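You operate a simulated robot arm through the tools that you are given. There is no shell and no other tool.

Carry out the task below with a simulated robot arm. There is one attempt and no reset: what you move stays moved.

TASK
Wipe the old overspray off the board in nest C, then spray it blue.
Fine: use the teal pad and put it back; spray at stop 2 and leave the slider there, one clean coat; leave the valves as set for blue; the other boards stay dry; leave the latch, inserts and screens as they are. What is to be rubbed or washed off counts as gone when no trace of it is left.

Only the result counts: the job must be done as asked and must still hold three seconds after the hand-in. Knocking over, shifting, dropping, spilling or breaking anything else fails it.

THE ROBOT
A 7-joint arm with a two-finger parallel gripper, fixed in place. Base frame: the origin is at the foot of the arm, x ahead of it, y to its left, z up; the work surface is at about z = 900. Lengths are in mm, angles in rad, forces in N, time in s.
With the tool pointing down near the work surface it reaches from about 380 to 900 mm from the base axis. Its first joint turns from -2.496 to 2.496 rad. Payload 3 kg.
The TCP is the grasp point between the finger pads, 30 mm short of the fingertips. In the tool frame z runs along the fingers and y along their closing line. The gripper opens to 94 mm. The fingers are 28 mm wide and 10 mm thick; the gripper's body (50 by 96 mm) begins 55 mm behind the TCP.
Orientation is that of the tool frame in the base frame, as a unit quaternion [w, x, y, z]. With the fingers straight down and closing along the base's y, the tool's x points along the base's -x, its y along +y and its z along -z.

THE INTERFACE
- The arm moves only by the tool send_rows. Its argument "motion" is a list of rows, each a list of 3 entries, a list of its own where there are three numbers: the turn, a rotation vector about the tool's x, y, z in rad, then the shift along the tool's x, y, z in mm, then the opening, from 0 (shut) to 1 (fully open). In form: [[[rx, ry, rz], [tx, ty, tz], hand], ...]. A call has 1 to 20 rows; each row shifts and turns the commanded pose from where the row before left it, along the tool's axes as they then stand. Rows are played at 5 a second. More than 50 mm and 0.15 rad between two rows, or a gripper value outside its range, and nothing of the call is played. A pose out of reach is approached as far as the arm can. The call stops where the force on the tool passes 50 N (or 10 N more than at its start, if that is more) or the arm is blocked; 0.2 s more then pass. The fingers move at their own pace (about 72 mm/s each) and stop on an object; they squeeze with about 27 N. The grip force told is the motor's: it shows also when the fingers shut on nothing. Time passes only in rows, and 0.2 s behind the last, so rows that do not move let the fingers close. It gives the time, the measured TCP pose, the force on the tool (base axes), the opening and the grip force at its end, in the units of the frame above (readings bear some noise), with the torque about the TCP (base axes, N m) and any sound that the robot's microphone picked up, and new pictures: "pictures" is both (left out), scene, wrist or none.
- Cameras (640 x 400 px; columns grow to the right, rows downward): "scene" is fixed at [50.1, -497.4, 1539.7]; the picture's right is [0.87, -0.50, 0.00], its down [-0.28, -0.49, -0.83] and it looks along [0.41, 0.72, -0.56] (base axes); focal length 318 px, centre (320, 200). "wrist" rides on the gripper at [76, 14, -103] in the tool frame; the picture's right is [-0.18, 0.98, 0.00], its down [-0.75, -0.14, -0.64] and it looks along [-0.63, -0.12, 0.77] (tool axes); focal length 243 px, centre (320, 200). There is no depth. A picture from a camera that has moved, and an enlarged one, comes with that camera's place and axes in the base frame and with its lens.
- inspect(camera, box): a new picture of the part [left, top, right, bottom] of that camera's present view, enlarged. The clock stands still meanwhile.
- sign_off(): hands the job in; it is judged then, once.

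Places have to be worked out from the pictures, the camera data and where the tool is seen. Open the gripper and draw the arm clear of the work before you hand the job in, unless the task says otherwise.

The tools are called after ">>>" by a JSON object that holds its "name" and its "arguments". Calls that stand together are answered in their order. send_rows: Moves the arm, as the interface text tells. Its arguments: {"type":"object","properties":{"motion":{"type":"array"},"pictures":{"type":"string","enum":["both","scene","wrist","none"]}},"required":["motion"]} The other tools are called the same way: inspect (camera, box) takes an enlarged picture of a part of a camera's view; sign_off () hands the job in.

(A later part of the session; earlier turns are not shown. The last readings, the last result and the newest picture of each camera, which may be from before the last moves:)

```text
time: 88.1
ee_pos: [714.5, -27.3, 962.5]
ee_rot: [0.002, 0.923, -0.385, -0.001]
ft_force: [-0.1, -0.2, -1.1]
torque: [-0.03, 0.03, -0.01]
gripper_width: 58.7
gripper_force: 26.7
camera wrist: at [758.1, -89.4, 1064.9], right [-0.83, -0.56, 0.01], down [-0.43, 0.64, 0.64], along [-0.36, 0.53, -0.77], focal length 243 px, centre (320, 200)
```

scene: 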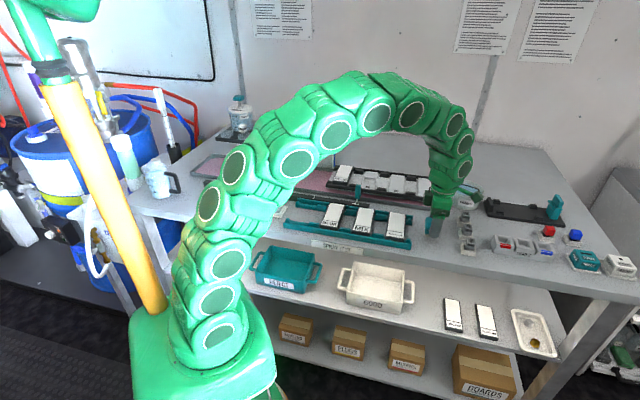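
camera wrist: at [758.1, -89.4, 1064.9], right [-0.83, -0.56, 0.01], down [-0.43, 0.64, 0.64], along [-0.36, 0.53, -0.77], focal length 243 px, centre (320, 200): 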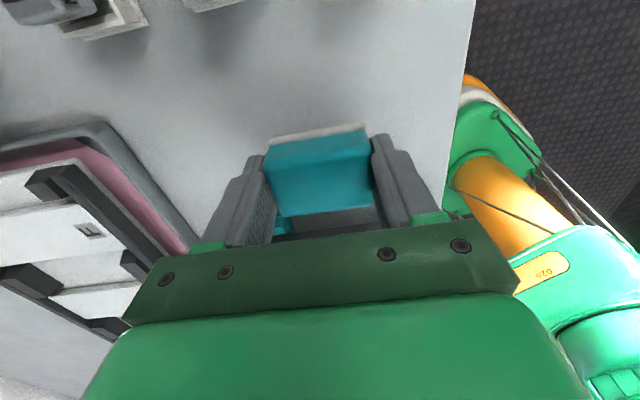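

>>> {"name": "send_rows", "arguments": {"motion": [[[0, 0, 0], [0, 0, 0], 0.4]], "pictures": "none"}}

>>> {"name": "send_rows", "arguments": {"motion": [[[0, 0, 0], [0, 0, 0], 0.4]], "pictures": "none"}}

```text
time: 88.5
ee_pos: [714.4, -25.2, 962.6]
ee_rot: [0.003, 0.923, -0.385, -0.001]
ft_force: [-0.2, -0.1, -0.5]
torque: [0.0, 0.03, -0.02]
gripper_width: 59.1
gripper_force: 27.5
```

```text
time: 88.9
ee_pos: [714.1, -24.7, 961.9]
ee_rot: [0.003, 0.923, -0.385, 0.0]
ft_force: [0.3, 0.4, 0.0]
torque: [0.0, 0.02, -0.01]
gripper_width: 58.9
gripper_force: 26.8
```

The averaged position is (714.3, −25.7), so I correct by about 4 mm and set the pad down until it just touches the table.

>>> {"name": "send_rows", "arguments": {"motion": [[[0, 0, 0], [2.5, -2.8, 0], 0.4], [[0, 0, 0], [0, 0, 10], 0.4], [[0, 0, 0], [0, 0, 6], 0.4], [[0, 0, 0], [0, 0, 2], 0.4], [[0, 0, 0], [0, 0, 0], 0.4]], "pictures": "none"}}

```text
time: 90.1
ee_pos: [718.4, -25.6, 944.5]
ee_rot: [0.004, 0.923, -0.386, 0.001]
ft_force: [0.5, 0.3, -0.1]
torque: [-0.01, 0.0, 0.02]
gripper_width: 58.8
gripper_force: 26.6
```

>>> {"name": "send_rows", "arguments": {"motion": [[[0, 0, 0], [0, 0, 1], 0.4], [[0, 0, 0], [0, 0, 1], 0.4], [[0, 0, 0], [0, 0, 0], 0.4]], "pictures": "none"}}

```text
time: 90.9
ee_pos: [718.6, -24.3, 942.1]
ee_rot: [0.003, 0.923, -0.385, 0.0]
ft_force: [-0.1, 0.6, 0.0]
torque: [-0.03, -0.01, 0.01]
gripper_width: 59.3
gripper_force: 27.2
```

>>> {"name": "send_rows", "arguments": {"motion": [[[0, 0, 0], [0, 0, 0.7], 0.4], [[0, 0, 0], [0, 0, 0.7], 0.4], [[0, 0, 0], [0, 0, 0], 0.4]], "pictures": "scene"}}

>>> {"name": "inspect", "arguments": {"camera": "scene", "box": [405, 200, 465, 250]}}

```text
time: 91.7
ee_pos: [717.7, -24.8, 942.1]
ee_rot: [0.003, 0.923, -0.386, 0.0]
ft_force: [-0.1, -0.3, -0.6]
torque: [-0.01, -0.02, 0.01]
gripper_width: 58.9
gripper_force: 27.4
```

scene: 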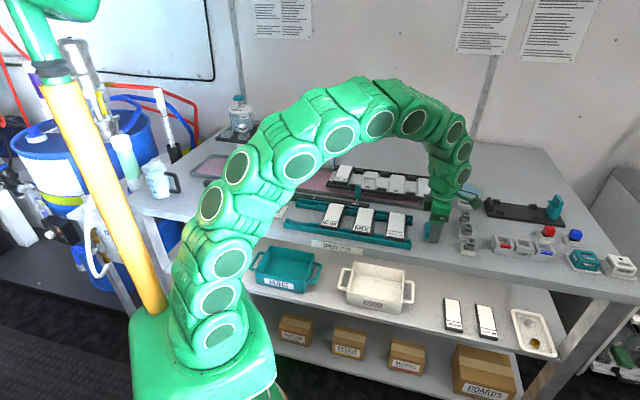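

```text
8.00 times, centred on (435, 225) of scene
camera zoom: at [50.1, -497.4, 1539.7], right [0.87, -0.5, 0.0], down [-0.28, -0.49, -0.83], along [0.41, 0.72, -0.56], focal length 2540 px, centre (-600, 0)
```

zoom: 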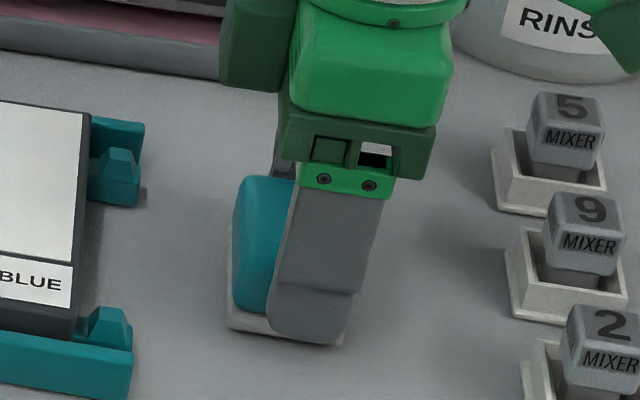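

>>> {"name": "send_rows", "arguments": {"motion": [[[0, 0, 0], [0, 0, 0.8], 0.4], [[0, 0, 0], [0, 0, 0.7], 0.4], [[0, 0, 0], [0, 0, 0], 0.4]], "pictures": "none"}}

```text
time: 92.5
ee_pos: [717.4, -25.2, 939.3]
ee_rot: [0.003, 0.923, -0.385, -0.001]
ft_force: [-0.9, -0.2, -0.8]
torque: [0.01, 0.0, -0.01]
gripper_width: 59.2
gripper_force: 27.2
```

>>> {"name": "send_rows", "arguments": {"motion": [[[0, 0, 0], [0, 0, 0.7], 0.4], [[0, 0, 0], [0, 0, 0.7], 0.4], [[0, 0, 0], [0, 0, 0], 0.4]], "pictures": "none"}}

```text
time: 93.3
ee_pos: [717.7, -24.8, 938.7]
ee_rot: [0.002, 0.923, -0.385, 0.0]
ft_force: [-2.1, -1.5, 14.8]
torque: [0.15, 0.0, 0.03]
gripper_width: 59.0
gripper_force: 27.1
```

The pad is on the table, with contact at 14.8 N. I ease off, release and lift clear.

>>> {"name": "send_rows", "arguments": {"motion": [[[0, 0, 0], [0, 0, -0.8], 0.45], [[0, 0, 0], [0, 0, 0], 0.75], [[0, 0, 0], [0, 0, 0], 1], [[0, 0, 0], [0, 0, 0], 1], [[0, 0, 0], [0, 0, -30], 1], [[0, 0, 0], [0, 0, -45], 1], [[0, 0, 0], [30, 0, -45], 1], [[0, 0, 0], [0, 0, 0], 1]]}}

>>> {"name": "inspect", "arguments": {"camera": "scene", "box": [405, 200, 465, 250]}}

>>> {"name": "inspect", "arguments": {"camera": "wrist", "box": [260, 110, 390, 200]}}

```text
refused: row 7 steps farther than a row can; nothing moved
```

```text
8.00 times, centred on (435, 225) of scene
camera zoom: at [50.1, -497.4, 1539.7], right [0.87, -0.5, 0.0], down [-0.28, -0.49, -0.83], along [0.41, 0.72, -0.56], focal length 2540 px, centre (-600, 0)
```

zoom: 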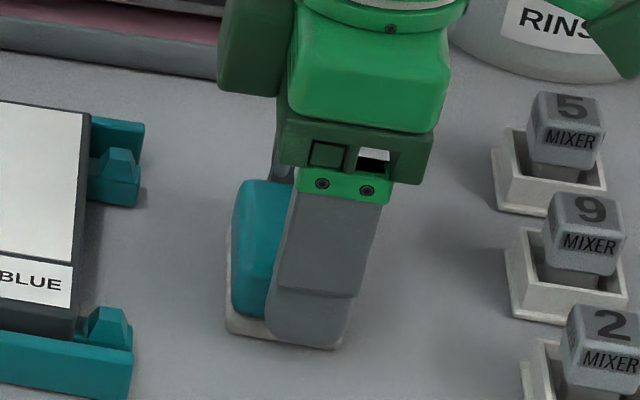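

```text
4.44 times, centred on (325, 155) of wrist
camera zoom: at [762.2, -88.2, 1042.0], right [-0.83, -0.56, 0.0], down [-0.43, 0.64, 0.64], along [-0.36, 0.53, -0.77], focal length 1078 px, centre (298, 400)
```

zoom: 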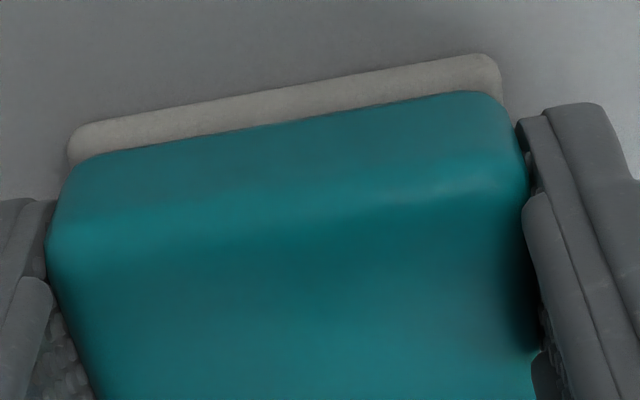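

One row was too long, so nothing moved. I resend the release with shorter rows.

>>> {"name": "send_rows", "arguments": {"motion": [[[0, 0, 0], [0, 0, -0.8], 0.45], [[0, 0, 0], [0, 0, 0], 0.75], [[0, 0, 0], [0, 0, 0], 1], [[0, 0, 0], [0, 0, 0], 1], [[0, 0, 0], [0, 0, -30], 1], [[0, 0, 0], [0, 0, -45], 1], [[0, 0, 0], [15, 0, -40], 1], [[0, 0, 0], [0, 0, 0], 1]]}}

>>> {"name": "inspect", "arguments": {"camera": "scene", "box": [405, 200, 465, 250]}}

>>> {"name": "inspect", "arguments": {"camera": "wrist", "box": [260, 110, 390, 200]}}

```text
time: 95.1
ee_pos: [730.7, -35.1, 1055.7]
ee_rot: [0.002, 0.923, -0.386, -0.001]
ft_force: [-0.7, -0.3, -0.3]
torque: [0.02, -0.02, 0.02]
gripper_width: 93.9
gripper_force: 0.0
camera wrist: at [775.8, -98.8, 1158.6], right [-0.83, -0.56, 0.01], down [-0.43, 0.64, 0.64], along [-0.36, 0.53, -0.77], focal length 243 px, centre (320, 200)
```

scene: 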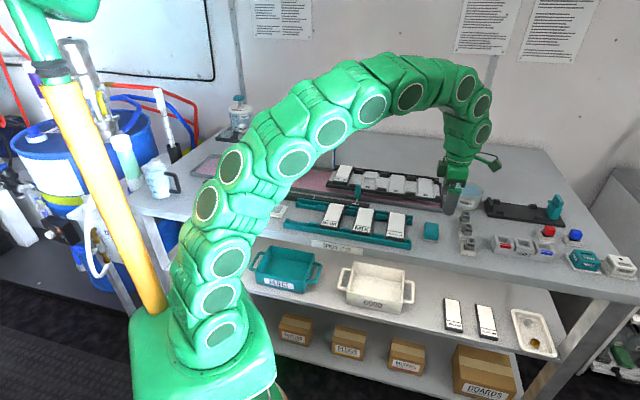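
wrist: 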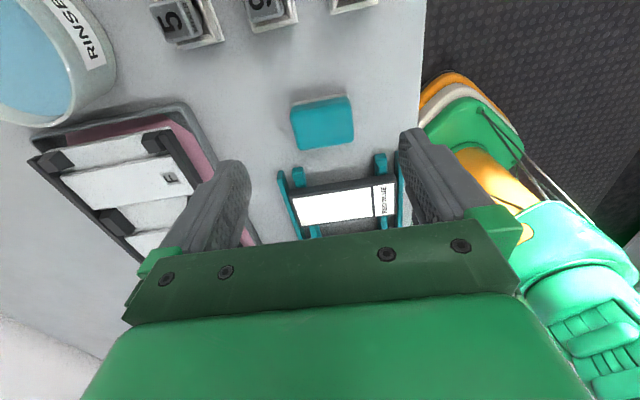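

```text
8.00 times, centred on (435, 225) of scene
camera zoom: at [50.1, -497.4, 1539.7], right [0.87, -0.5, 0.0], down [-0.28, -0.49, -0.83], along [0.41, 0.72, -0.56], focal length 2540 px, centre (-600, 0)
```

zoom: 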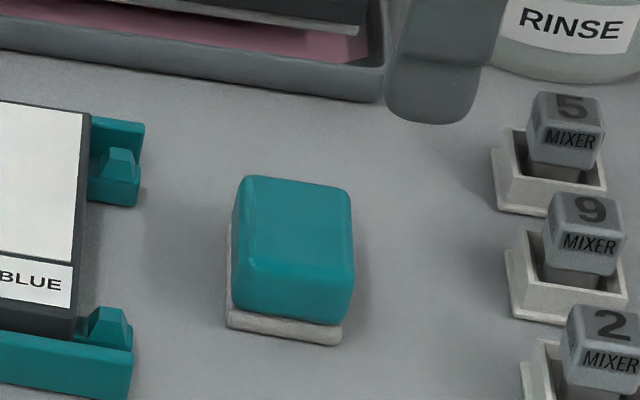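

```text
4.44 times, centred on (325, 155) of wrist
camera zoom: at [775.8, -98.8, 1158.6], right [-0.83, -0.56, 0.01], down [-0.43, 0.64, 0.64], along [-0.36, 0.53, -0.77], focal length 1078 px, centre (298, 400)
```

zoom: 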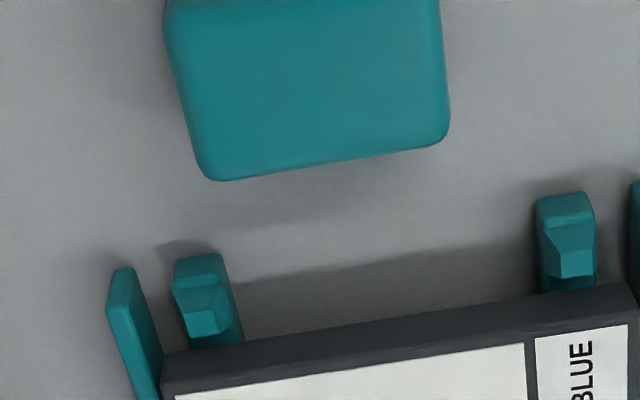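

The pad is back within about 1–2 mm of where it was. Next I move the sled to stop 2: I turn the hand to the rail-aligned orientation and go look at the sled's teal handle.

>>> {"name": "send_rows", "arguments": {"motion": [[[0, 0, 0.14], [0, 0, -2], 1], [[0, 0, 0.14], [0, 0, 0], 0.8], [[0, 0, 0.14], [0, 0, 0], 0.6], [[0, 0, 0.14], [0, 0, 0], 0.6], [[0, 0, 0.14], [0, 0, 0], 0.6], [[0, 0, 0.14], [0, 0, 0], 0.6], [[0, 0, 0.14], [0, 0, 0], 0.6], [[0, 0, 0.14], [0, 0, 0], 0.6], [[0, 0, 0.14], [0, 0, 0], 0.6], [[0, 0, 0.14], [0, 0, 0], 0.6], [[0, 0, 0.14], [0, 0, 0], 0.6], [[0, 0, 0.03], [0, 0, 0], 0.6], [[0, 0, 0], [-6.4, 44.1, 0], 0.6], [[0, 0, 0], [-6.4, 44.1, 0], 0.6], [[0, 0, 0], [-6.4, 44.1, 0], 0.6], [[0, 0, 0], [-6.4, 44.1, 0], 0.6], [[0, 0, 0], [-6.4, 44.1, 0], 0.6], [[0, 0, 0], [-6.4, 44.1, 0], 0.6], [[0, 0, 0], [0, 0, 0], 0.6]]}}

>>> {"name": "inspect", "arguments": {"camera": "wrist", "box": [220, 60, 420, 220]}}

>>> {"name": "inspect", "arguments": {"camera": "scene", "box": [330, 170, 390, 220]}}

```text
time: 99.1
ee_pos: [568.8, 180.6, 1053.5]
ee_rot: [-0.001, -0.381, 0.925, -0.001]
ft_force: [0.1, 0.0, 0.3]
torque: [0.02, 0.0, 0.0]
gripper_width: 56.6
gripper_force: 0.0
camera wrist: at [505.7, 136.7, 1156.3], right [-0.56, 0.83, 0.0], down [0.64, 0.43, 0.64], along [0.53, 0.36, -0.77], focal length 243 px, centre (320, 200)
```

scene: 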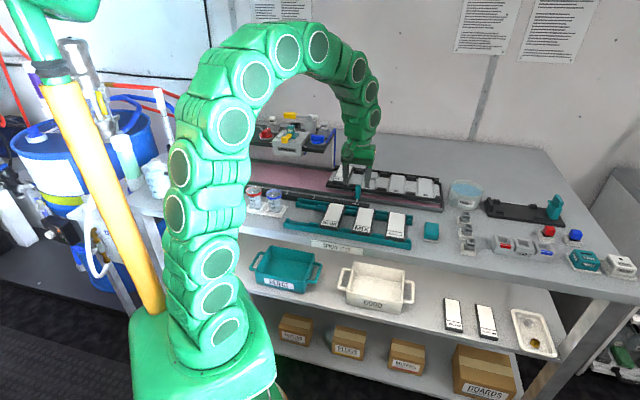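
wrist: 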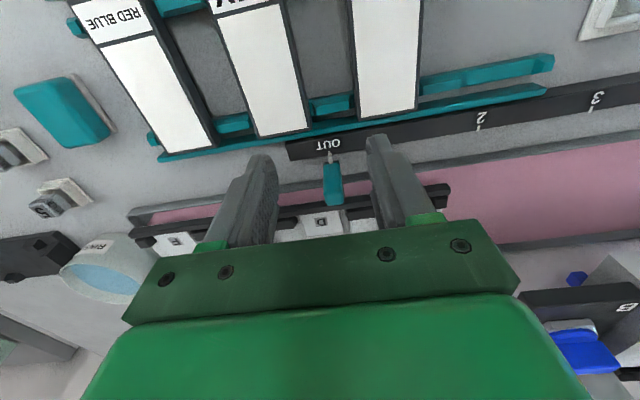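

```text
2.50 times, centred on (320, 140) of wrist
camera zoom: at [505.7, 136.7, 1156.3], right [-0.56, 0.83, 0.0], down [0.64, 0.43, 0.64], along [0.53, 0.36, -0.77], focal length 606 px, centre (320, 350)
```

zoom: 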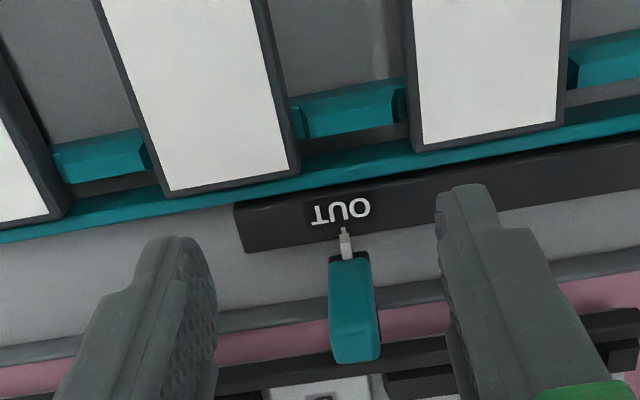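

```text
8.00 times, centred on (360, 195) of scene
camera zoom: at [50.1, -497.4, 1539.7], right [0.87, -0.5, 0.0], down [-0.28, -0.49, -0.83], along [0.41, 0.72, -0.56], focal length 2540 px, centre (0, 240)
```

zoom: 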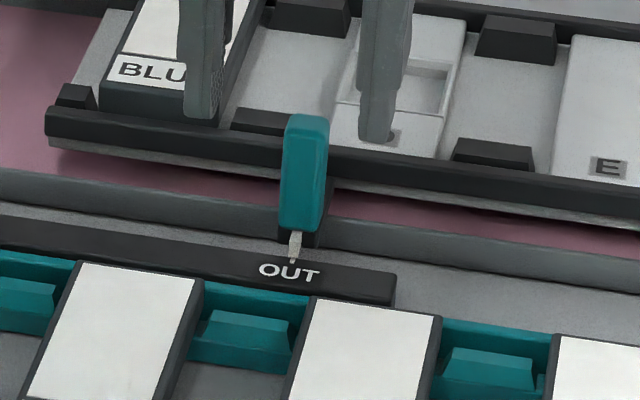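

The sled handle is a teal post at about u 275, n 595, from z ~935 to ~988, with a white pointer at OUT. I come over it and descend with the fingers either side of it along the rail.

>>> {"name": "send_rows", "arguments": {"motion": [[[0, 0, 0], [-33, 0, 0], 0.5], [[0, 0, 0], [-32, 0, 0], 0.5], [[0, 0, 0], [0, 0, 30], 0.5], [[0, 0, 0], [0, 0, 25], 0.5], [[0, 0, 0], [0, 0, 15], 0.5], [[0, 0, 0], [0, 0, 0], 0.5]]}}

>>> {"name": "inspect", "arguments": {"camera": "wrist", "box": [220, 80, 420, 240]}}

>>> {"name": "inspect", "arguments": {"camera": "scene", "box": [330, 170, 390, 220]}}

```text
time: 100.5
ee_pos: [618.1, 226.7, 983.0]
ee_rot: [-0.002, -0.381, 0.925, -0.002]
ft_force: [-0.1, 0.0, -0.4]
torque: [0.01, 0.01, 0.02]
gripper_width: 46.9
gripper_force: 0.0
camera wrist: at [553.1, 183.1, 1087.1], right [-0.56, 0.83, 0.0], down [0.64, 0.43, 0.64], along [0.53, 0.36, -0.77], focal length 243 px, centre (320, 200)
```

scene: 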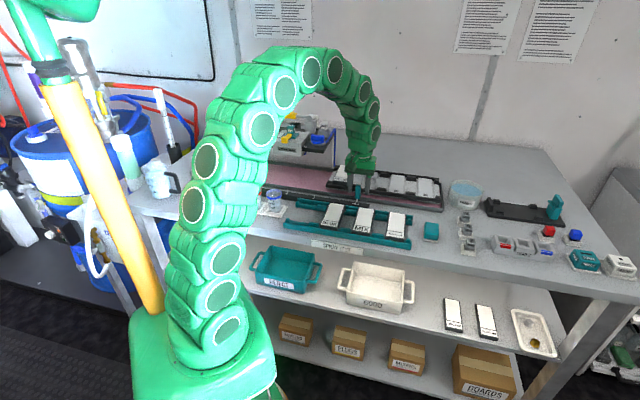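
wrist: 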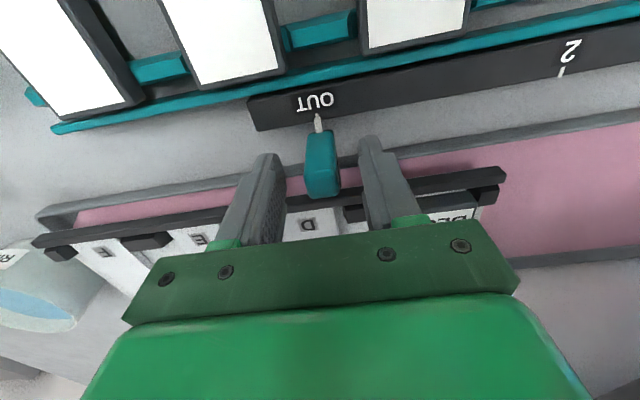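

```text
2.50 times, centred on (320, 160) of wrist
camera zoom: at [553.1, 183.1, 1087.1], right [-0.56, 0.83, 0.0], down [0.64, 0.43, 0.64], along [0.53, 0.36, -0.77], focal length 606 px, centre (320, 300)
```

zoom: 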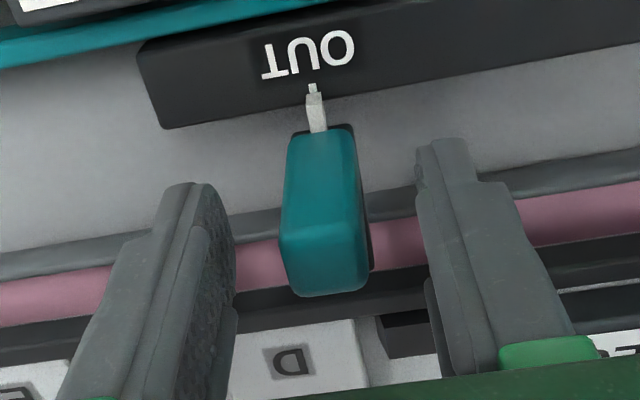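

```text
8.00 times, centred on (360, 195) of scene
camera zoom: at [50.1, -497.4, 1539.7], right [0.87, -0.5, 0.0], down [-0.28, -0.49, -0.83], along [0.41, 0.72, -0.56], focal length 2540 px, centre (0, 240)
```

zoom: 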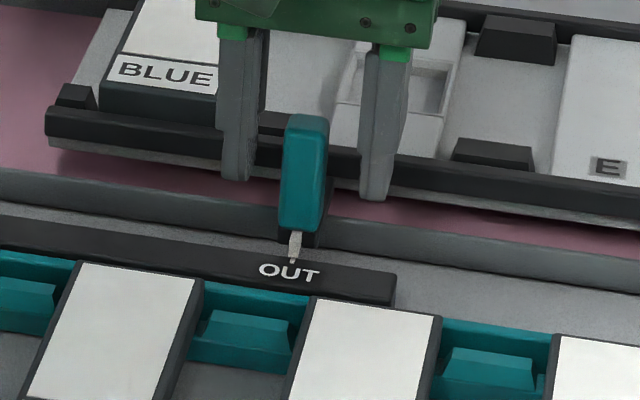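

The handle is centred between the fingers. I close on it.

>>> {"name": "send_rows", "arguments": {"motion": [[[0, 0, 0], [0, 0, 0], 0.3], [[0, 0, 0], [0, 0, 0], 0.1], [[0, 0, 0], [0, 0, 0], 0.0], [[0, 0, 0], [0, 0, 0], 0.0]], "pictures": "none"}}

```text
time: 101.5
ee_pos: [615.5, 226.5, 983.7]
ee_rot: [-0.004, -0.381, 0.924, -0.001]
ft_force: [-33.5, 4.4, 2.0]
torque: [0.07, 0.38, -0.08]
gripper_width: 20.3
gripper_force: 45.3
```

Gripped at 20.3 mm. I relieve the small side load and begin sliding the sled toward stop 2, checking the forces.

>>> {"name": "send_rows", "arguments": {"motion": [[[0, 0, 0], [1.2, 2, 0], 0.0], [[0, 0, 0], [0, 8, 0], 0.0], [[0, 0, 0], [0, 10, 0], 0.0], [[0, 0, 0], [0, 10, 0], 0.0], [[0, 0, 0], [0, 0, 0], 0.0]], "pictures": "none"}}

```text
time: 102.3
ee_pos: [604.4, 237.3, 984.1]
ee_rot: [0.001, -0.381, 0.925, -0.002]
ft_force: [11.3, 12.4, -17.4]
torque: [-0.12, -0.18, -0.05]
gripper_width: 20.6
gripper_force: 45.0
stopped in row 3: the force on the tool passed its limit at 55 N (the readings are from after the stop); the commanded pose is now the measured one
```

>>> {"name": "inspect", "arguments": {"camera": "scene", "box": [300, 150, 400, 230]}}

>>> {"name": "inspect", "arguments": {"camera": "wrist", "box": [200, 60, 440, 240]}}

```text
5.00 times, centred on (350, 190) of scene
camera zoom: at [50.1, -497.4, 1539.7], right [0.87, -0.5, 0.0], down [-0.28, -0.49, -0.83], along [0.41, 0.72, -0.56], focal length 1587 px, centre (170, 250)
```

zoom: 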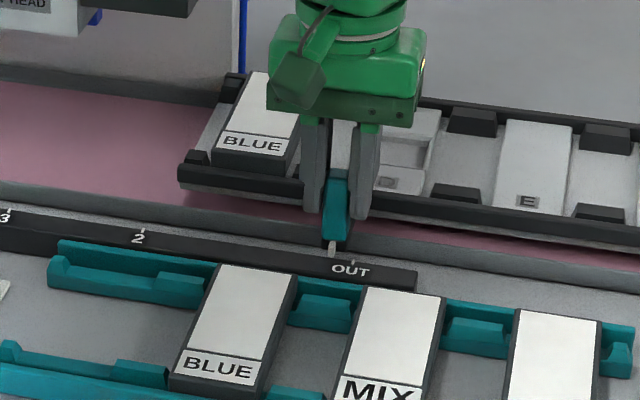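

```text
2.22 times, centred on (320, 150) of wrist
camera zoom: at [540.1, 194.0, 1086.7], right [-0.56, 0.83, 0.0], down [0.63, 0.43, 0.64], along [0.53, 0.36, -0.77], focal length 539 px, centre (320, 311)
```

zoom: 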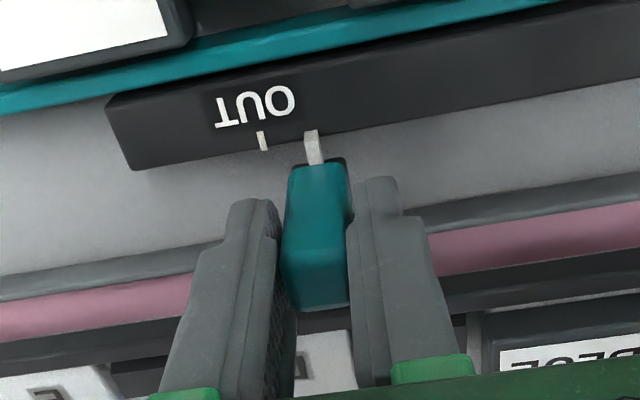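

The sled broke out of its OUT detent and moved about 15 mm. I continue more slowly in 5 mm rows.

>>> {"name": "send_rows", "arguments": {"motion": [[[0, 0, 0], [0, 4, -0.5], 0.0], [[0, 0, 0], [0, 5, 0], 0.0], [[0, 0, 0], [0, 5, 0], 0.0], [[0, 0, 0], [0, 5, 0], 0.0], [[0, 0, 0], [0, 5, 0], 0.0], [[0, 0, 0], [0, 0, 0], 0.0]], "pictures": "none"}}

```text
time: 103.7
ee_pos: [586.9, 254.4, 984.3]
ee_rot: [-0.001, -0.381, 0.924, -0.001]
ft_force: [18.5, 17.5, -31.8]
torque: [0.04, -0.23, -0.05]
gripper_width: 20.2
gripper_force: 45.2
```

>>> {"name": "send_rows", "arguments": {"motion": [[[0, 0, 0], [-1.3, 0, 1.5], 0.0], [[0, 0, 0], [0, 5, 0], 0.0], [[0, 0, 0], [0, 5, 0], 0.0], [[0, 0, 0], [0, 5, 0], 0.0], [[0, 0, 0], [0, 5, 0], 0.0], [[0, 0, 0], [0, 5, 0], 0.0], [[0, 0, 0], [0, 5, 0], 0.0], [[0, 0, 0], [0, 0, 0], 0.0]], "pictures": "none"}}

```text
time: 105.3
ee_pos: [566.5, 274.9, 984.5]
ee_rot: [-0.002, -0.381, 0.925, -0.001]
ft_force: [-12.7, -12.2, 15.1]
torque: [-0.17, 0.56, 0.07]
gripper_width: 20.5
gripper_force: 44.7
stopped in row 8: the force on the tool passed its limit at 52 N (the readings are from after the stop); the commanded pose is now the measured one
```

>>> {"name": "send_rows", "arguments": {"motion": [[[0, 0, 0], [0.8, 3, -0.8], 0.0], [[0, 0, 0], [0, 5, 0], 0.0], [[0, 0, 0], [0, 5, 0], 0.0], [[0, 0, 0], [0, 5, 0], 0.0], [[0, 0, 0], [0, 5, 0], 0.0], [[0, 0, 0], [0, 5, 0], 0.0], [[0, 0, 0], [0, 0, 0], 0.0]], "pictures": "none"}}

>>> {"name": "inspect", "arguments": {"camera": "scene", "box": [290, 140, 390, 220]}}

```text
time: 106.9
ee_pos: [545.9, 295.2, 983.9]
ee_rot: [-0.002, -0.381, 0.925, -0.001]
ft_force: [-6.4, -7.9, -34.7]
torque: [-0.17, -0.84, 0.11]
gripper_width: 20.5
gripper_force: 45.5
```

```text
5.00 times, centred on (340, 180) of scene
camera zoom: at [50.1, -497.4, 1539.7], right [0.87, -0.5, 0.0], down [-0.28, -0.49, -0.83], along [0.41, 0.72, -0.56], focal length 1587 px, centre (220, 300)
```

zoom: 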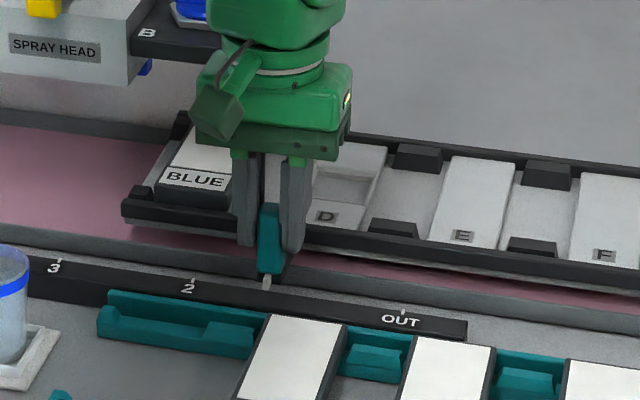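

The pointer is about 64% of the way to stop 2. I continue in small rows.

>>> {"name": "send_rows", "arguments": {"motion": [[[0, 0, 0], [0.4, 0, 1.5], 0.0], [[0, 0, 0], [0, 5, 0], 0.0], [[0, 0, 0], [0, 5, 0], 0.0], [[0, 0, 0], [0, 5, 0], 0.0], [[0, 0, 0], [0, 5, 0], 0.0], [[0, 0, 0], [0, 5, 0], 0.0], [[0, 0, 0], [0, 0, 0], 0.0]], "pictures": "none"}}

```text
time: 108.5
ee_pos: [528.8, 312.5, 983.9]
ee_rot: [0.0, -0.382, 0.924, -0.001]
ft_force: [-5.3, -7.3, 7.2]
torque: [0.44, -0.08, -0.05]
gripper_width: 20.2
gripper_force: 45.1
```

>>> {"name": "send_rows", "arguments": {"motion": [[[0, 0, 0], [0.4, 5, 0], 0.0], [[0, 0, 0], [0, 5, 0], 0.0], [[0, 0, 0], [0, 5, 0], 0.0], [[0, 0, 0], [0, 5, 0], 0.0], [[0, 0, 0], [0, 0, 0], 0.0]], "pictures": "none"}}

>>> {"name": "inspect", "arguments": {"camera": "scene", "box": [290, 160, 350, 210]}}

>>> {"name": "inspect", "arguments": {"camera": "wrist", "box": [220, 60, 420, 220]}}

```text
time: 109.7
ee_pos: [515.0, 327.2, 983.3]
ee_rot: [0.001, -0.38, 0.925, -0.002]
ft_force: [3.0, 3.3, 16.4]
torque: [0.02, -0.42, -0.03]
gripper_width: 20.0
gripper_force: 45.2
```

```text
8.00 times, centred on (320, 185) of scene
camera zoom: at [50.1, -497.4, 1539.7], right [0.87, -0.5, 0.0], down [-0.28, -0.49, -0.83], along [0.41, 0.72, -0.56], focal length 2540 px, centre (320, 320)
```

zoom: 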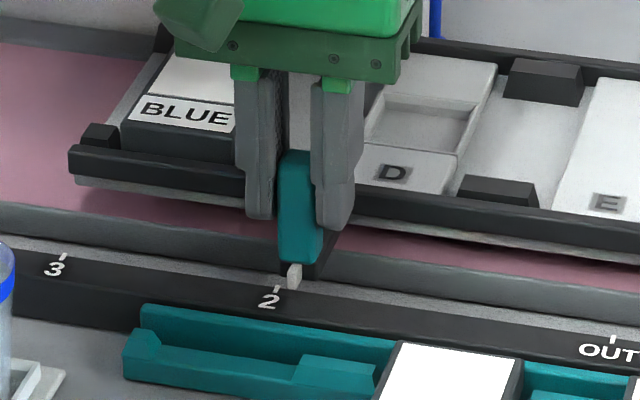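

```text
2.50 times, centred on (320, 140) of wrist
camera zoom: at [450.3, 284.1, 1086.9], right [-0.56, 0.83, 0.0], down [0.63, 0.43, 0.64], along [0.53, 0.36, -0.77], focal length 606 px, centre (320, 350)
```

zoom: 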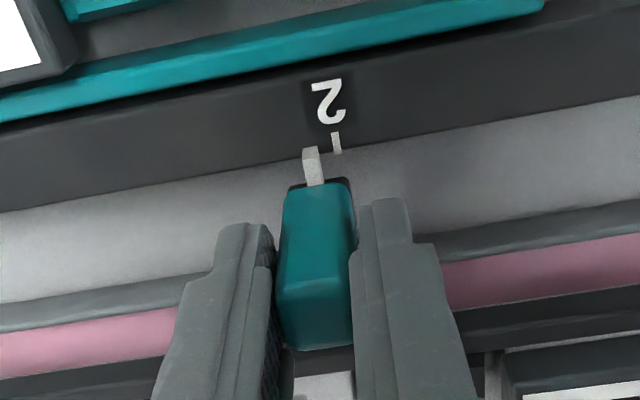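

The pointer is about 8–10 mm short of the 2 mark. I close the gap in small rows, listening for the detent.

>>> {"name": "send_rows", "arguments": {"motion": [[[0, 0, 0], [0, 3, -0.8], 0.0], [[0, 0, 0], [0, 3, 0], 0.0], [[0, 0, 0], [0, 2, 0], 0.0], [[0, 0, 0], [0, 0, 0], 0.0]], "pictures": "none"}}

>>> {"name": "inspect", "arguments": {"camera": "scene", "box": [290, 160, 350, 210]}}

>>> {"name": "inspect", "arguments": {"camera": "wrist", "box": [270, 80, 370, 160]}}

```text
time: 110.7
ee_pos: [509.1, 332.5, 983.5]
ee_rot: [-0.001, -0.381, 0.924, -0.001]
ft_force: [22.4, 19.8, -5.1]
torque: [0.47, -0.47, -0.07]
gripper_width: 20.1
gripper_force: 45.1
```

```text
8.00 times, centred on (320, 185) of scene
camera zoom: at [50.1, -497.4, 1539.7], right [0.87, -0.5, 0.0], down [-0.28, -0.49, -0.83], along [0.41, 0.72, -0.56], focal length 2540 px, centre (320, 320)
```

zoom: 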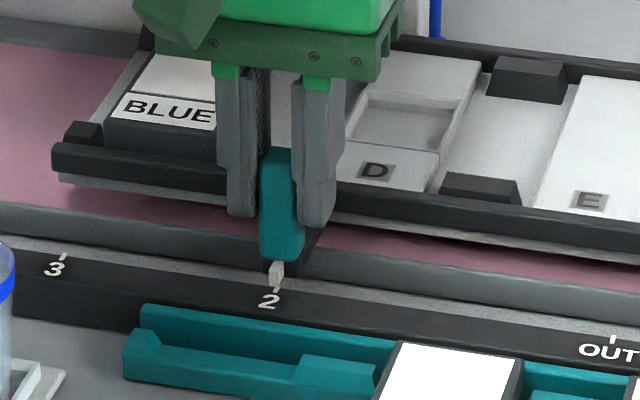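

```text
5.00 times, centred on (320, 120) of wrist
camera zoom: at [444.3, 289.9, 1086.8], right [-0.56, 0.83, 0.0], down [0.63, 0.43, 0.64], along [0.53, 0.36, -0.77], focal length 1213 px, centre (320, 600)
```

zoom: 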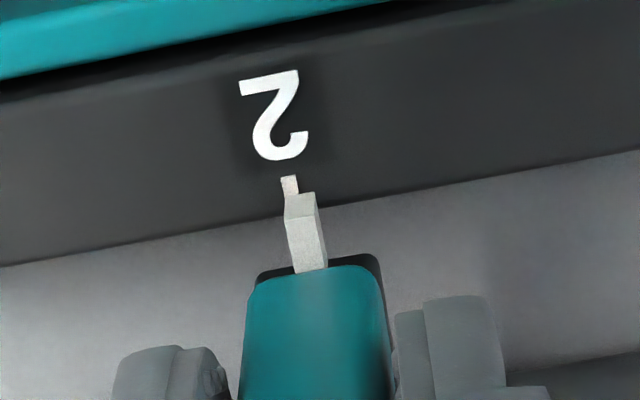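

The pointer is within about 1 mm of the 2 mark. I loosen the fingers so the sled can settle, then check again.

>>> {"name": "send_rows", "arguments": {"motion": [[[0, 0, 0], [-1.5, 0, 0], 0.0], [[0, 0, 0], [0, 0, 0], 0.3], [[0, 0, 0], [0, 0, 0], 0.4], [[0, 0, 0], [0, 0, 0], 0.4]], "pictures": "none"}}

>>> {"name": "inspect", "arguments": {"camera": "wrist", "box": [270, 80, 370, 160]}}

>>> {"name": "inspect", "arguments": {"camera": "scene", "box": [300, 175, 330, 205]}}

```text
time: 111.7
ee_pos: [508.9, 333.6, 984.0]
ee_rot: [-0.001, -0.381, 0.925, -0.001]
ft_force: [0.0, 0.6, 0.2]
torque: [0.03, -0.01, 0.01]
gripper_width: 37.5
gripper_force: 0.1
```

```text
5.00 times, centred on (320, 120) of wrist
camera zoom: at [445.5, 290.8, 1087.0], right [-0.56, 0.83, 0.0], down [0.64, 0.43, 0.64], along [0.53, 0.36, -0.77], focal length 1213 px, centre (320, 600)
```

zoom: 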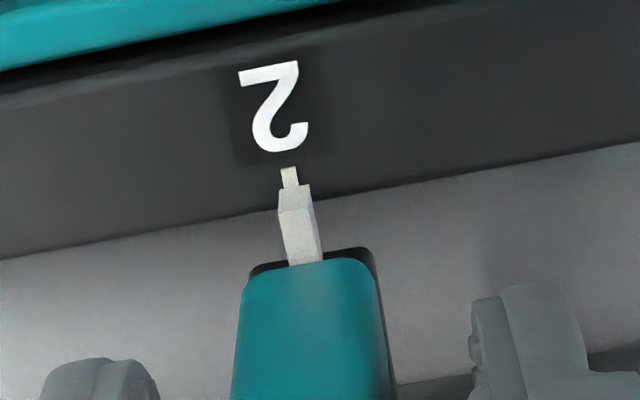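

```text
13.33 times, centred on (315, 190) of scene
camera zoom: at [50.1, -497.4, 1539.7], right [0.87, -0.5, 0.0], down [-0.28, -0.49, -0.83], along [0.41, 0.72, -0.56], focal length 4233 px, centre (387, 333)
```

zoom: 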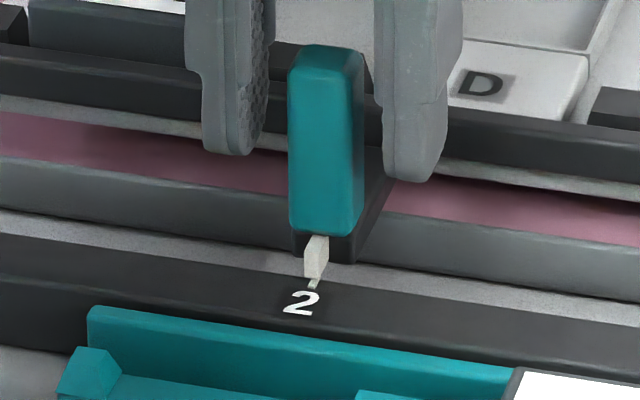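

The sled snapped onto stop 2 with the pointer exactly in line. I lift off the handle and turn the hand to the orientation I used for the lever.

>>> {"name": "send_rows", "arguments": {"motion": [[[0, 0, 0], [0, 0, -40], 0.45], [[0, 0, 0], [0, 0, -40], 0.45], [[0, 0, 0.14], [0, 0, 0], 0.2], [[0, 0, 0.14], [0, 0, 0], 0], [[0, 0, 0.14], [0, 0, 0], 0], [[0, 0, 0.14], [0, 0, 0], 0], [[0, 0, 0.14], [0, 0, 0], 0], [[0, 0, 0.14], [0, 0, 0], 0], [[0, 0, 0.14], [0, 0, 0], 0], [[0, 0, 0.14], [0, 0, 0], 0], [[0, 0, 0.14], [0, 0, 0], 0], [[0, 0, 0.14], [0, 0, 0], 0], [[0, 0, 0.14], [0, 0, 0], 0], [[0, 0, 0.045], [0, 0, 0], 0], [[0, 0, 0], [0, 0, -42], 0], [[0, 0, 0], [0, 0, -42], 0], [[0, 0, 0], [0, 0, -42], 0], [[0, 0, 0], [0, 0, 0], 0]]}}

>>> {"name": "inspect", "arguments": {"camera": "scene", "box": [240, 110, 400, 220]}}

```text
time: 115.5
ee_pos: [510.5, 335.5, 1189.6]
ee_rot: [-0.001, 0.392, 0.92, -0.002]
ft_force: [0.6, 1.1, 0.0]
torque: [0.01, 0.03, -0.02]
gripper_width: 0.0
gripper_force: 26.8
camera wrist: at [468.7, 400.5, 1292.0], right [0.84, 0.55, 0.0], down [0.42, -0.64, 0.64], along [0.35, -0.54, -0.77], focal length 243 px, centre (320, 200)
```

scene: 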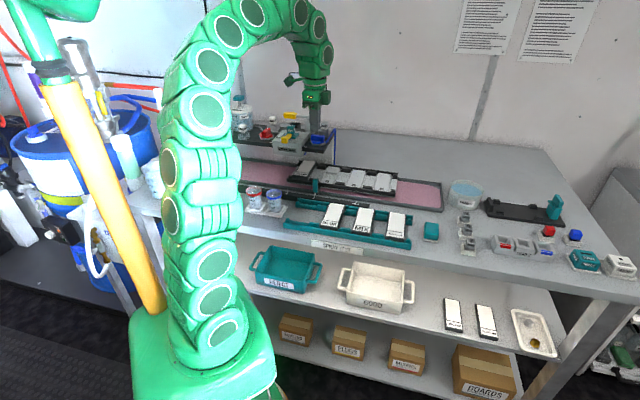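
wrist: 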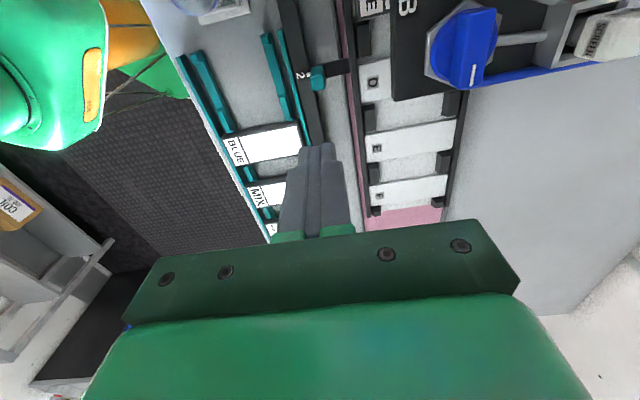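

```text
3.64 times, centred on (320, 165) of scene
camera zoom: at [50.1, -497.4, 1539.7], right [0.87, -0.5, 0.0], down [-0.28, -0.49, -0.83], along [0.41, 0.72, -0.56], focal length 1154 px, centre (320, 327)
```

zoom: 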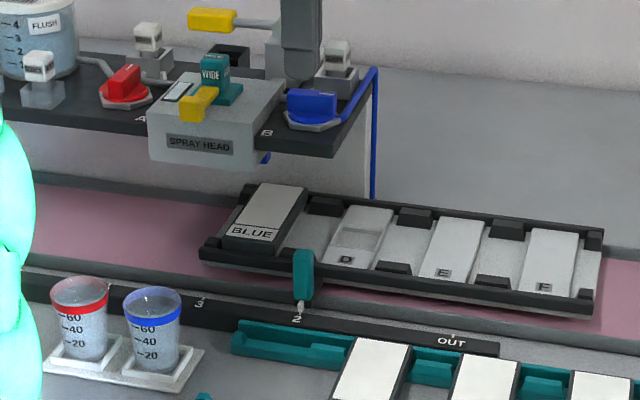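

Sled at stop 2 with clean board C next to the head. I move over the head at height, tilt as before, and come above the lever handle.

>>> {"name": "send_rows", "arguments": {"motion": [[[0, 0, 0], [33.1, 23.6, 0], 0], [[0, 0, 0], [33.1, 23.6, 0], 0], [[0, 0, 0], [33.1, 23.6, 0], 0], [[0, 0, 0], [33.1, 23.6, 0], 0], [[0, 0, 0], [33.1, 23.6, 0], 0], [[-0.13, 0, 0], [0, 0, 0], 0], [[-0.13, 0, 0], [0, 0, 0], 0], [[-0.13, 0, 0], [0, 0, 0], 0], [[-0.13, 0, 0], [0, 0, 0], 0], [[-0.13, 0, 0], [0, 0, 0], 0], [[-0.135, 0, 0], [0, 0, 0], 0], [[0, 0, 0], [0, 0, 0], 0]]}}

>>> {"name": "inspect", "arguments": {"camera": "scene", "box": [250, 85, 350, 155]}}

```text
time: 118.1
ee_pos: [480.3, 533.9, 1188.4]
ee_rot: [0.15, 0.361, 0.851, 0.35]
ft_force: [-0.5, -0.4, 0.0]
torque: [-0.01, -0.05, 0.01]
gripper_width: 0.0
gripper_force: 26.4
camera wrist: at [382.5, 546.0, 1271.3], right [0.63, 0.35, 0.69], down [0.13, -0.93, 0.36], along [0.77, -0.14, -0.63], focal length 243 px, centre (320, 200)
```

scene: 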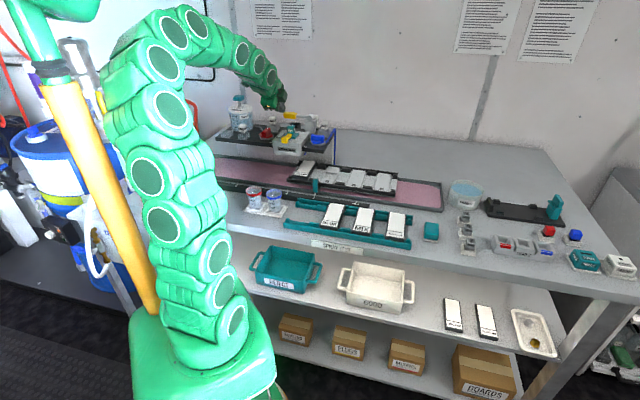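
wrist: 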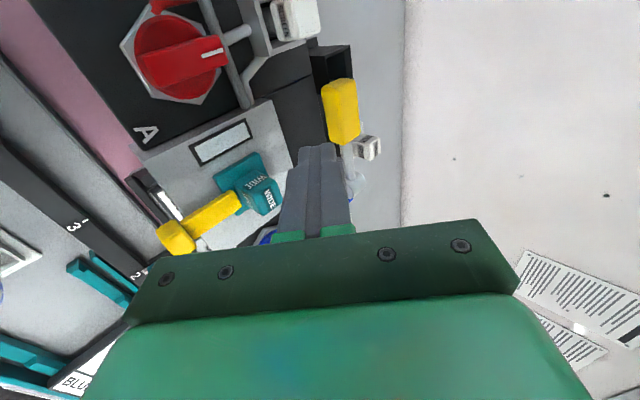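

```text
5.71 times, centred on (300, 120) of scene
camera zoom: at [50.1, -497.4, 1539.7], right [0.87, -0.5, 0.0], down [-0.28, -0.49, -0.83], along [0.41, 0.72, -0.56], focal length 1814 px, centre (434, 657)
```

zoom: 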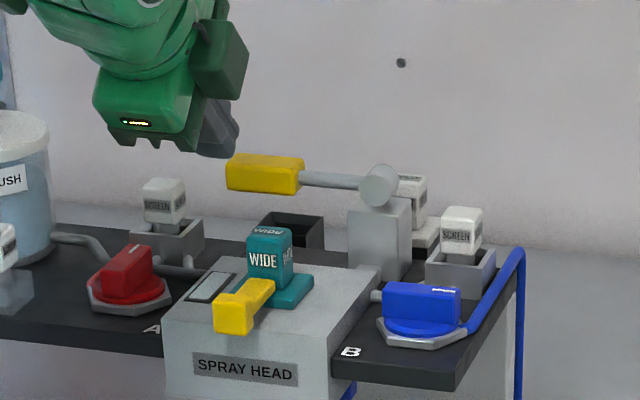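

All set: A shut, B open, window clear, latch and insert untouched. I move to the hover point above the lever.

>>> {"name": "send_rows", "arguments": {"motion": [[[0, 0, 0], [2.3, 20.8, 24.7], 0], [[0, 0, 0], [2.3, 20.8, 24.7], 0], [[0, 0, 0], [0, 0, 0], 0]]}}

>>> {"name": "inspect", "arguments": {"camera": "wrist", "box": [240, 80, 400, 240]}}

>>> {"name": "inspect", "arguments": {"camera": "scene", "box": [260, 150, 340, 200]}}

```text
time: 118.9
ee_pos: [522.2, 581.1, 1186.2]
ee_rot: [0.149, 0.361, 0.851, 0.351]
ft_force: [-0.2, 0.6, -0.6]
torque: [-0.02, -0.04, 0.02]
gripper_width: 0.3
gripper_force: 26.3
camera wrist: at [425.4, 592.6, 1269.0], right [0.63, 0.35, 0.69], down [0.13, -0.93, 0.36], along [0.77, -0.14, -0.63], focal length 243 px, centre (320, 200)
```

scene: 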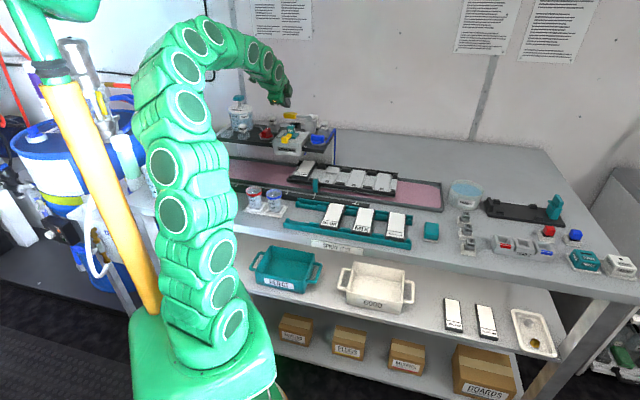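
wrist: 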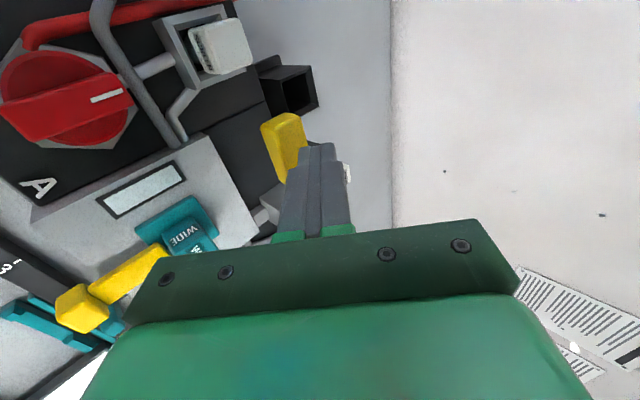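

```text
2.50 times, centred on (320, 160) of wrist
camera zoom: at [425.4, 592.6, 1269.0], right [0.63, 0.35, 0.69], down [0.13, -0.93, 0.36], along [0.77, -0.14, -0.63], focal length 606 px, centre (320, 300)
```

zoom: 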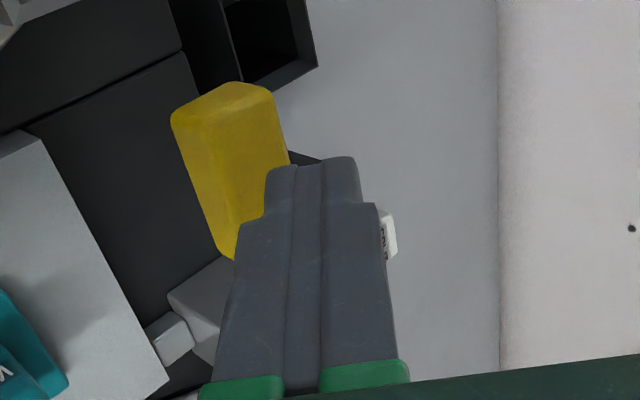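

```text
8.00 times, centred on (300, 175) of scene
camera zoom: at [50.1, -497.4, 1539.7], right [0.87, -0.5, 0.0], down [-0.28, -0.49, -0.83], along [0.41, 0.72, -0.56], focal length 2540 px, centre (480, 400)
```

zoom: 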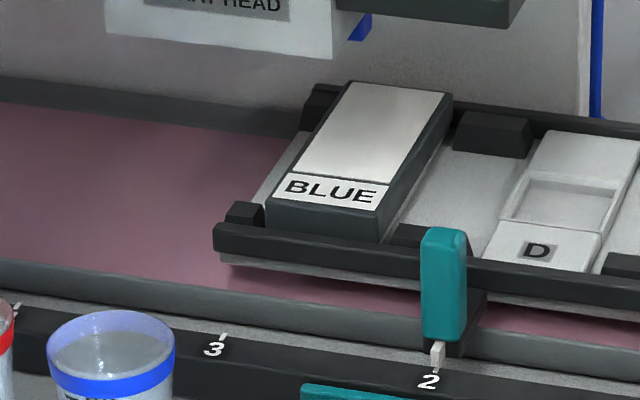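

The same pose as in the trial, and board C is clean. I press the lever once, in one decisive stroke to the same depth, and look while it is down.

>>> {"name": "send_rows", "arguments": {"motion": [[[0, 0, 0], [0, -7, 7], 0], [[0, 0, 0], [0, -7, 7], 0], [[0, 0, 0], [0, -6, 6], 0], [[0, 0, 0], [0, -6, 6], 0], [[0, 0, 0], [0, -6, 6], 0], [[0, 0, 0], [0, -6, 6], 0], [[0, 0, 0], [0, 0, 0], 0]]}}

>>> {"name": "inspect", "arguments": {"camera": "scene", "box": [240, 100, 360, 200]}}

>>> {"name": "inspect", "arguments": {"camera": "scene", "box": [260, 150, 340, 200]}}

```text
time: 120.5
ee_pos: [521.8, 582.7, 1130.5]
ee_rot: [0.15, 0.362, 0.851, 0.351]
ft_force: [0.4, 0.3, 13.4]
torque: [0.03, -0.31, -0.02]
gripper_width: 0.1
gripper_force: 27.1
camera wrist: at [424.1, 594.4, 1213.2], right [0.63, 0.35, 0.69], down [0.13, -0.93, 0.36], along [0.77, -0.14, -0.63], focal length 243 px, centre (320, 200)
```

scene: 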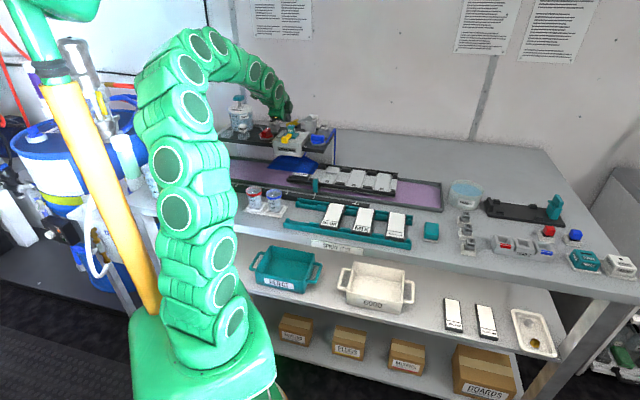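
wrist: 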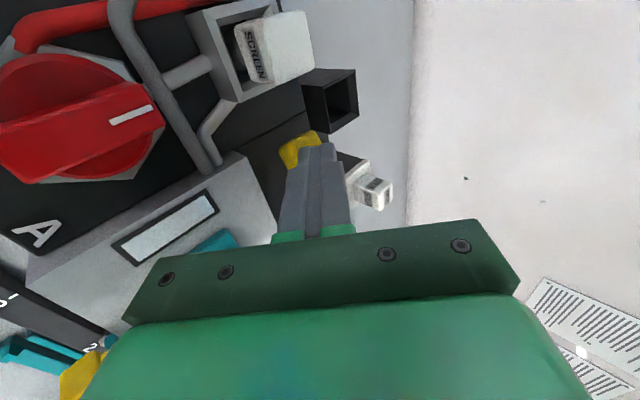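

```text
4.00 times, centred on (300, 150) of scene
camera zoom: at [50.1, -497.4, 1539.7], right [0.87, -0.5, 0.0], down [-0.28, -0.49, -0.83], along [0.41, 0.72, -0.56], focal length 1270 px, centre (400, 400)
```

zoom: 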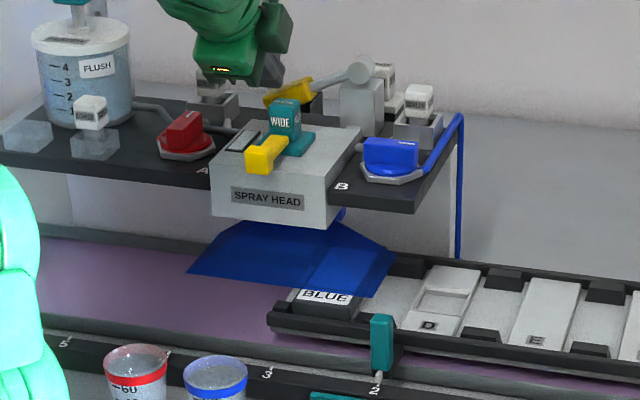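

```text
8.00 times, centred on (300, 175) of scene
camera zoom: at [50.1, -497.4, 1539.7], right [0.87, -0.5, 0.0], down [-0.28, -0.49, -0.83], along [0.41, 0.72, -0.56], focal length 2540 px, centre (480, 400)
```

zoom: 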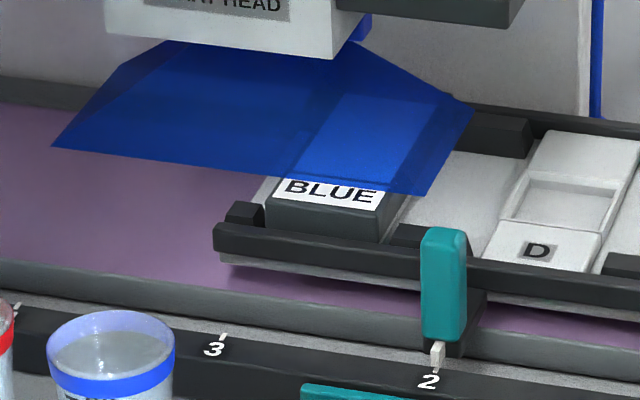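

The fan is pure blue and covers only board C (plus bare tray). I look closely at the board under the fan before deciding when to release.

>>> {"name": "inspect", "arguments": {"camera": "scene", "box": [285, 155, 325, 185]}}

```text
13.33 times, centred on (305, 170) of scene
camera zoom: at [50.1, -497.4, 1539.7], right [0.87, -0.5, 0.0], down [-0.28, -0.49, -0.83], along [0.41, 0.72, -0.56], focal length 4233 px, centre (520, 600)
```

zoom: 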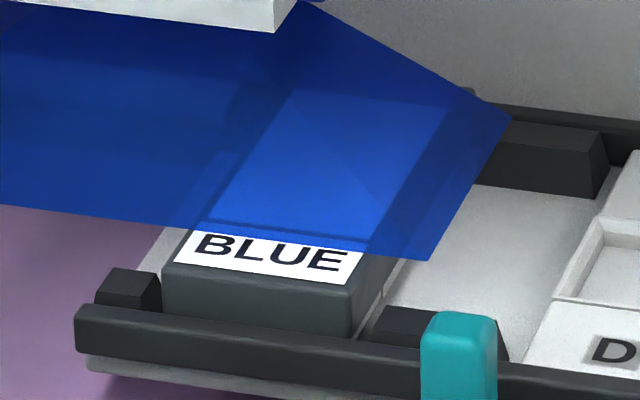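

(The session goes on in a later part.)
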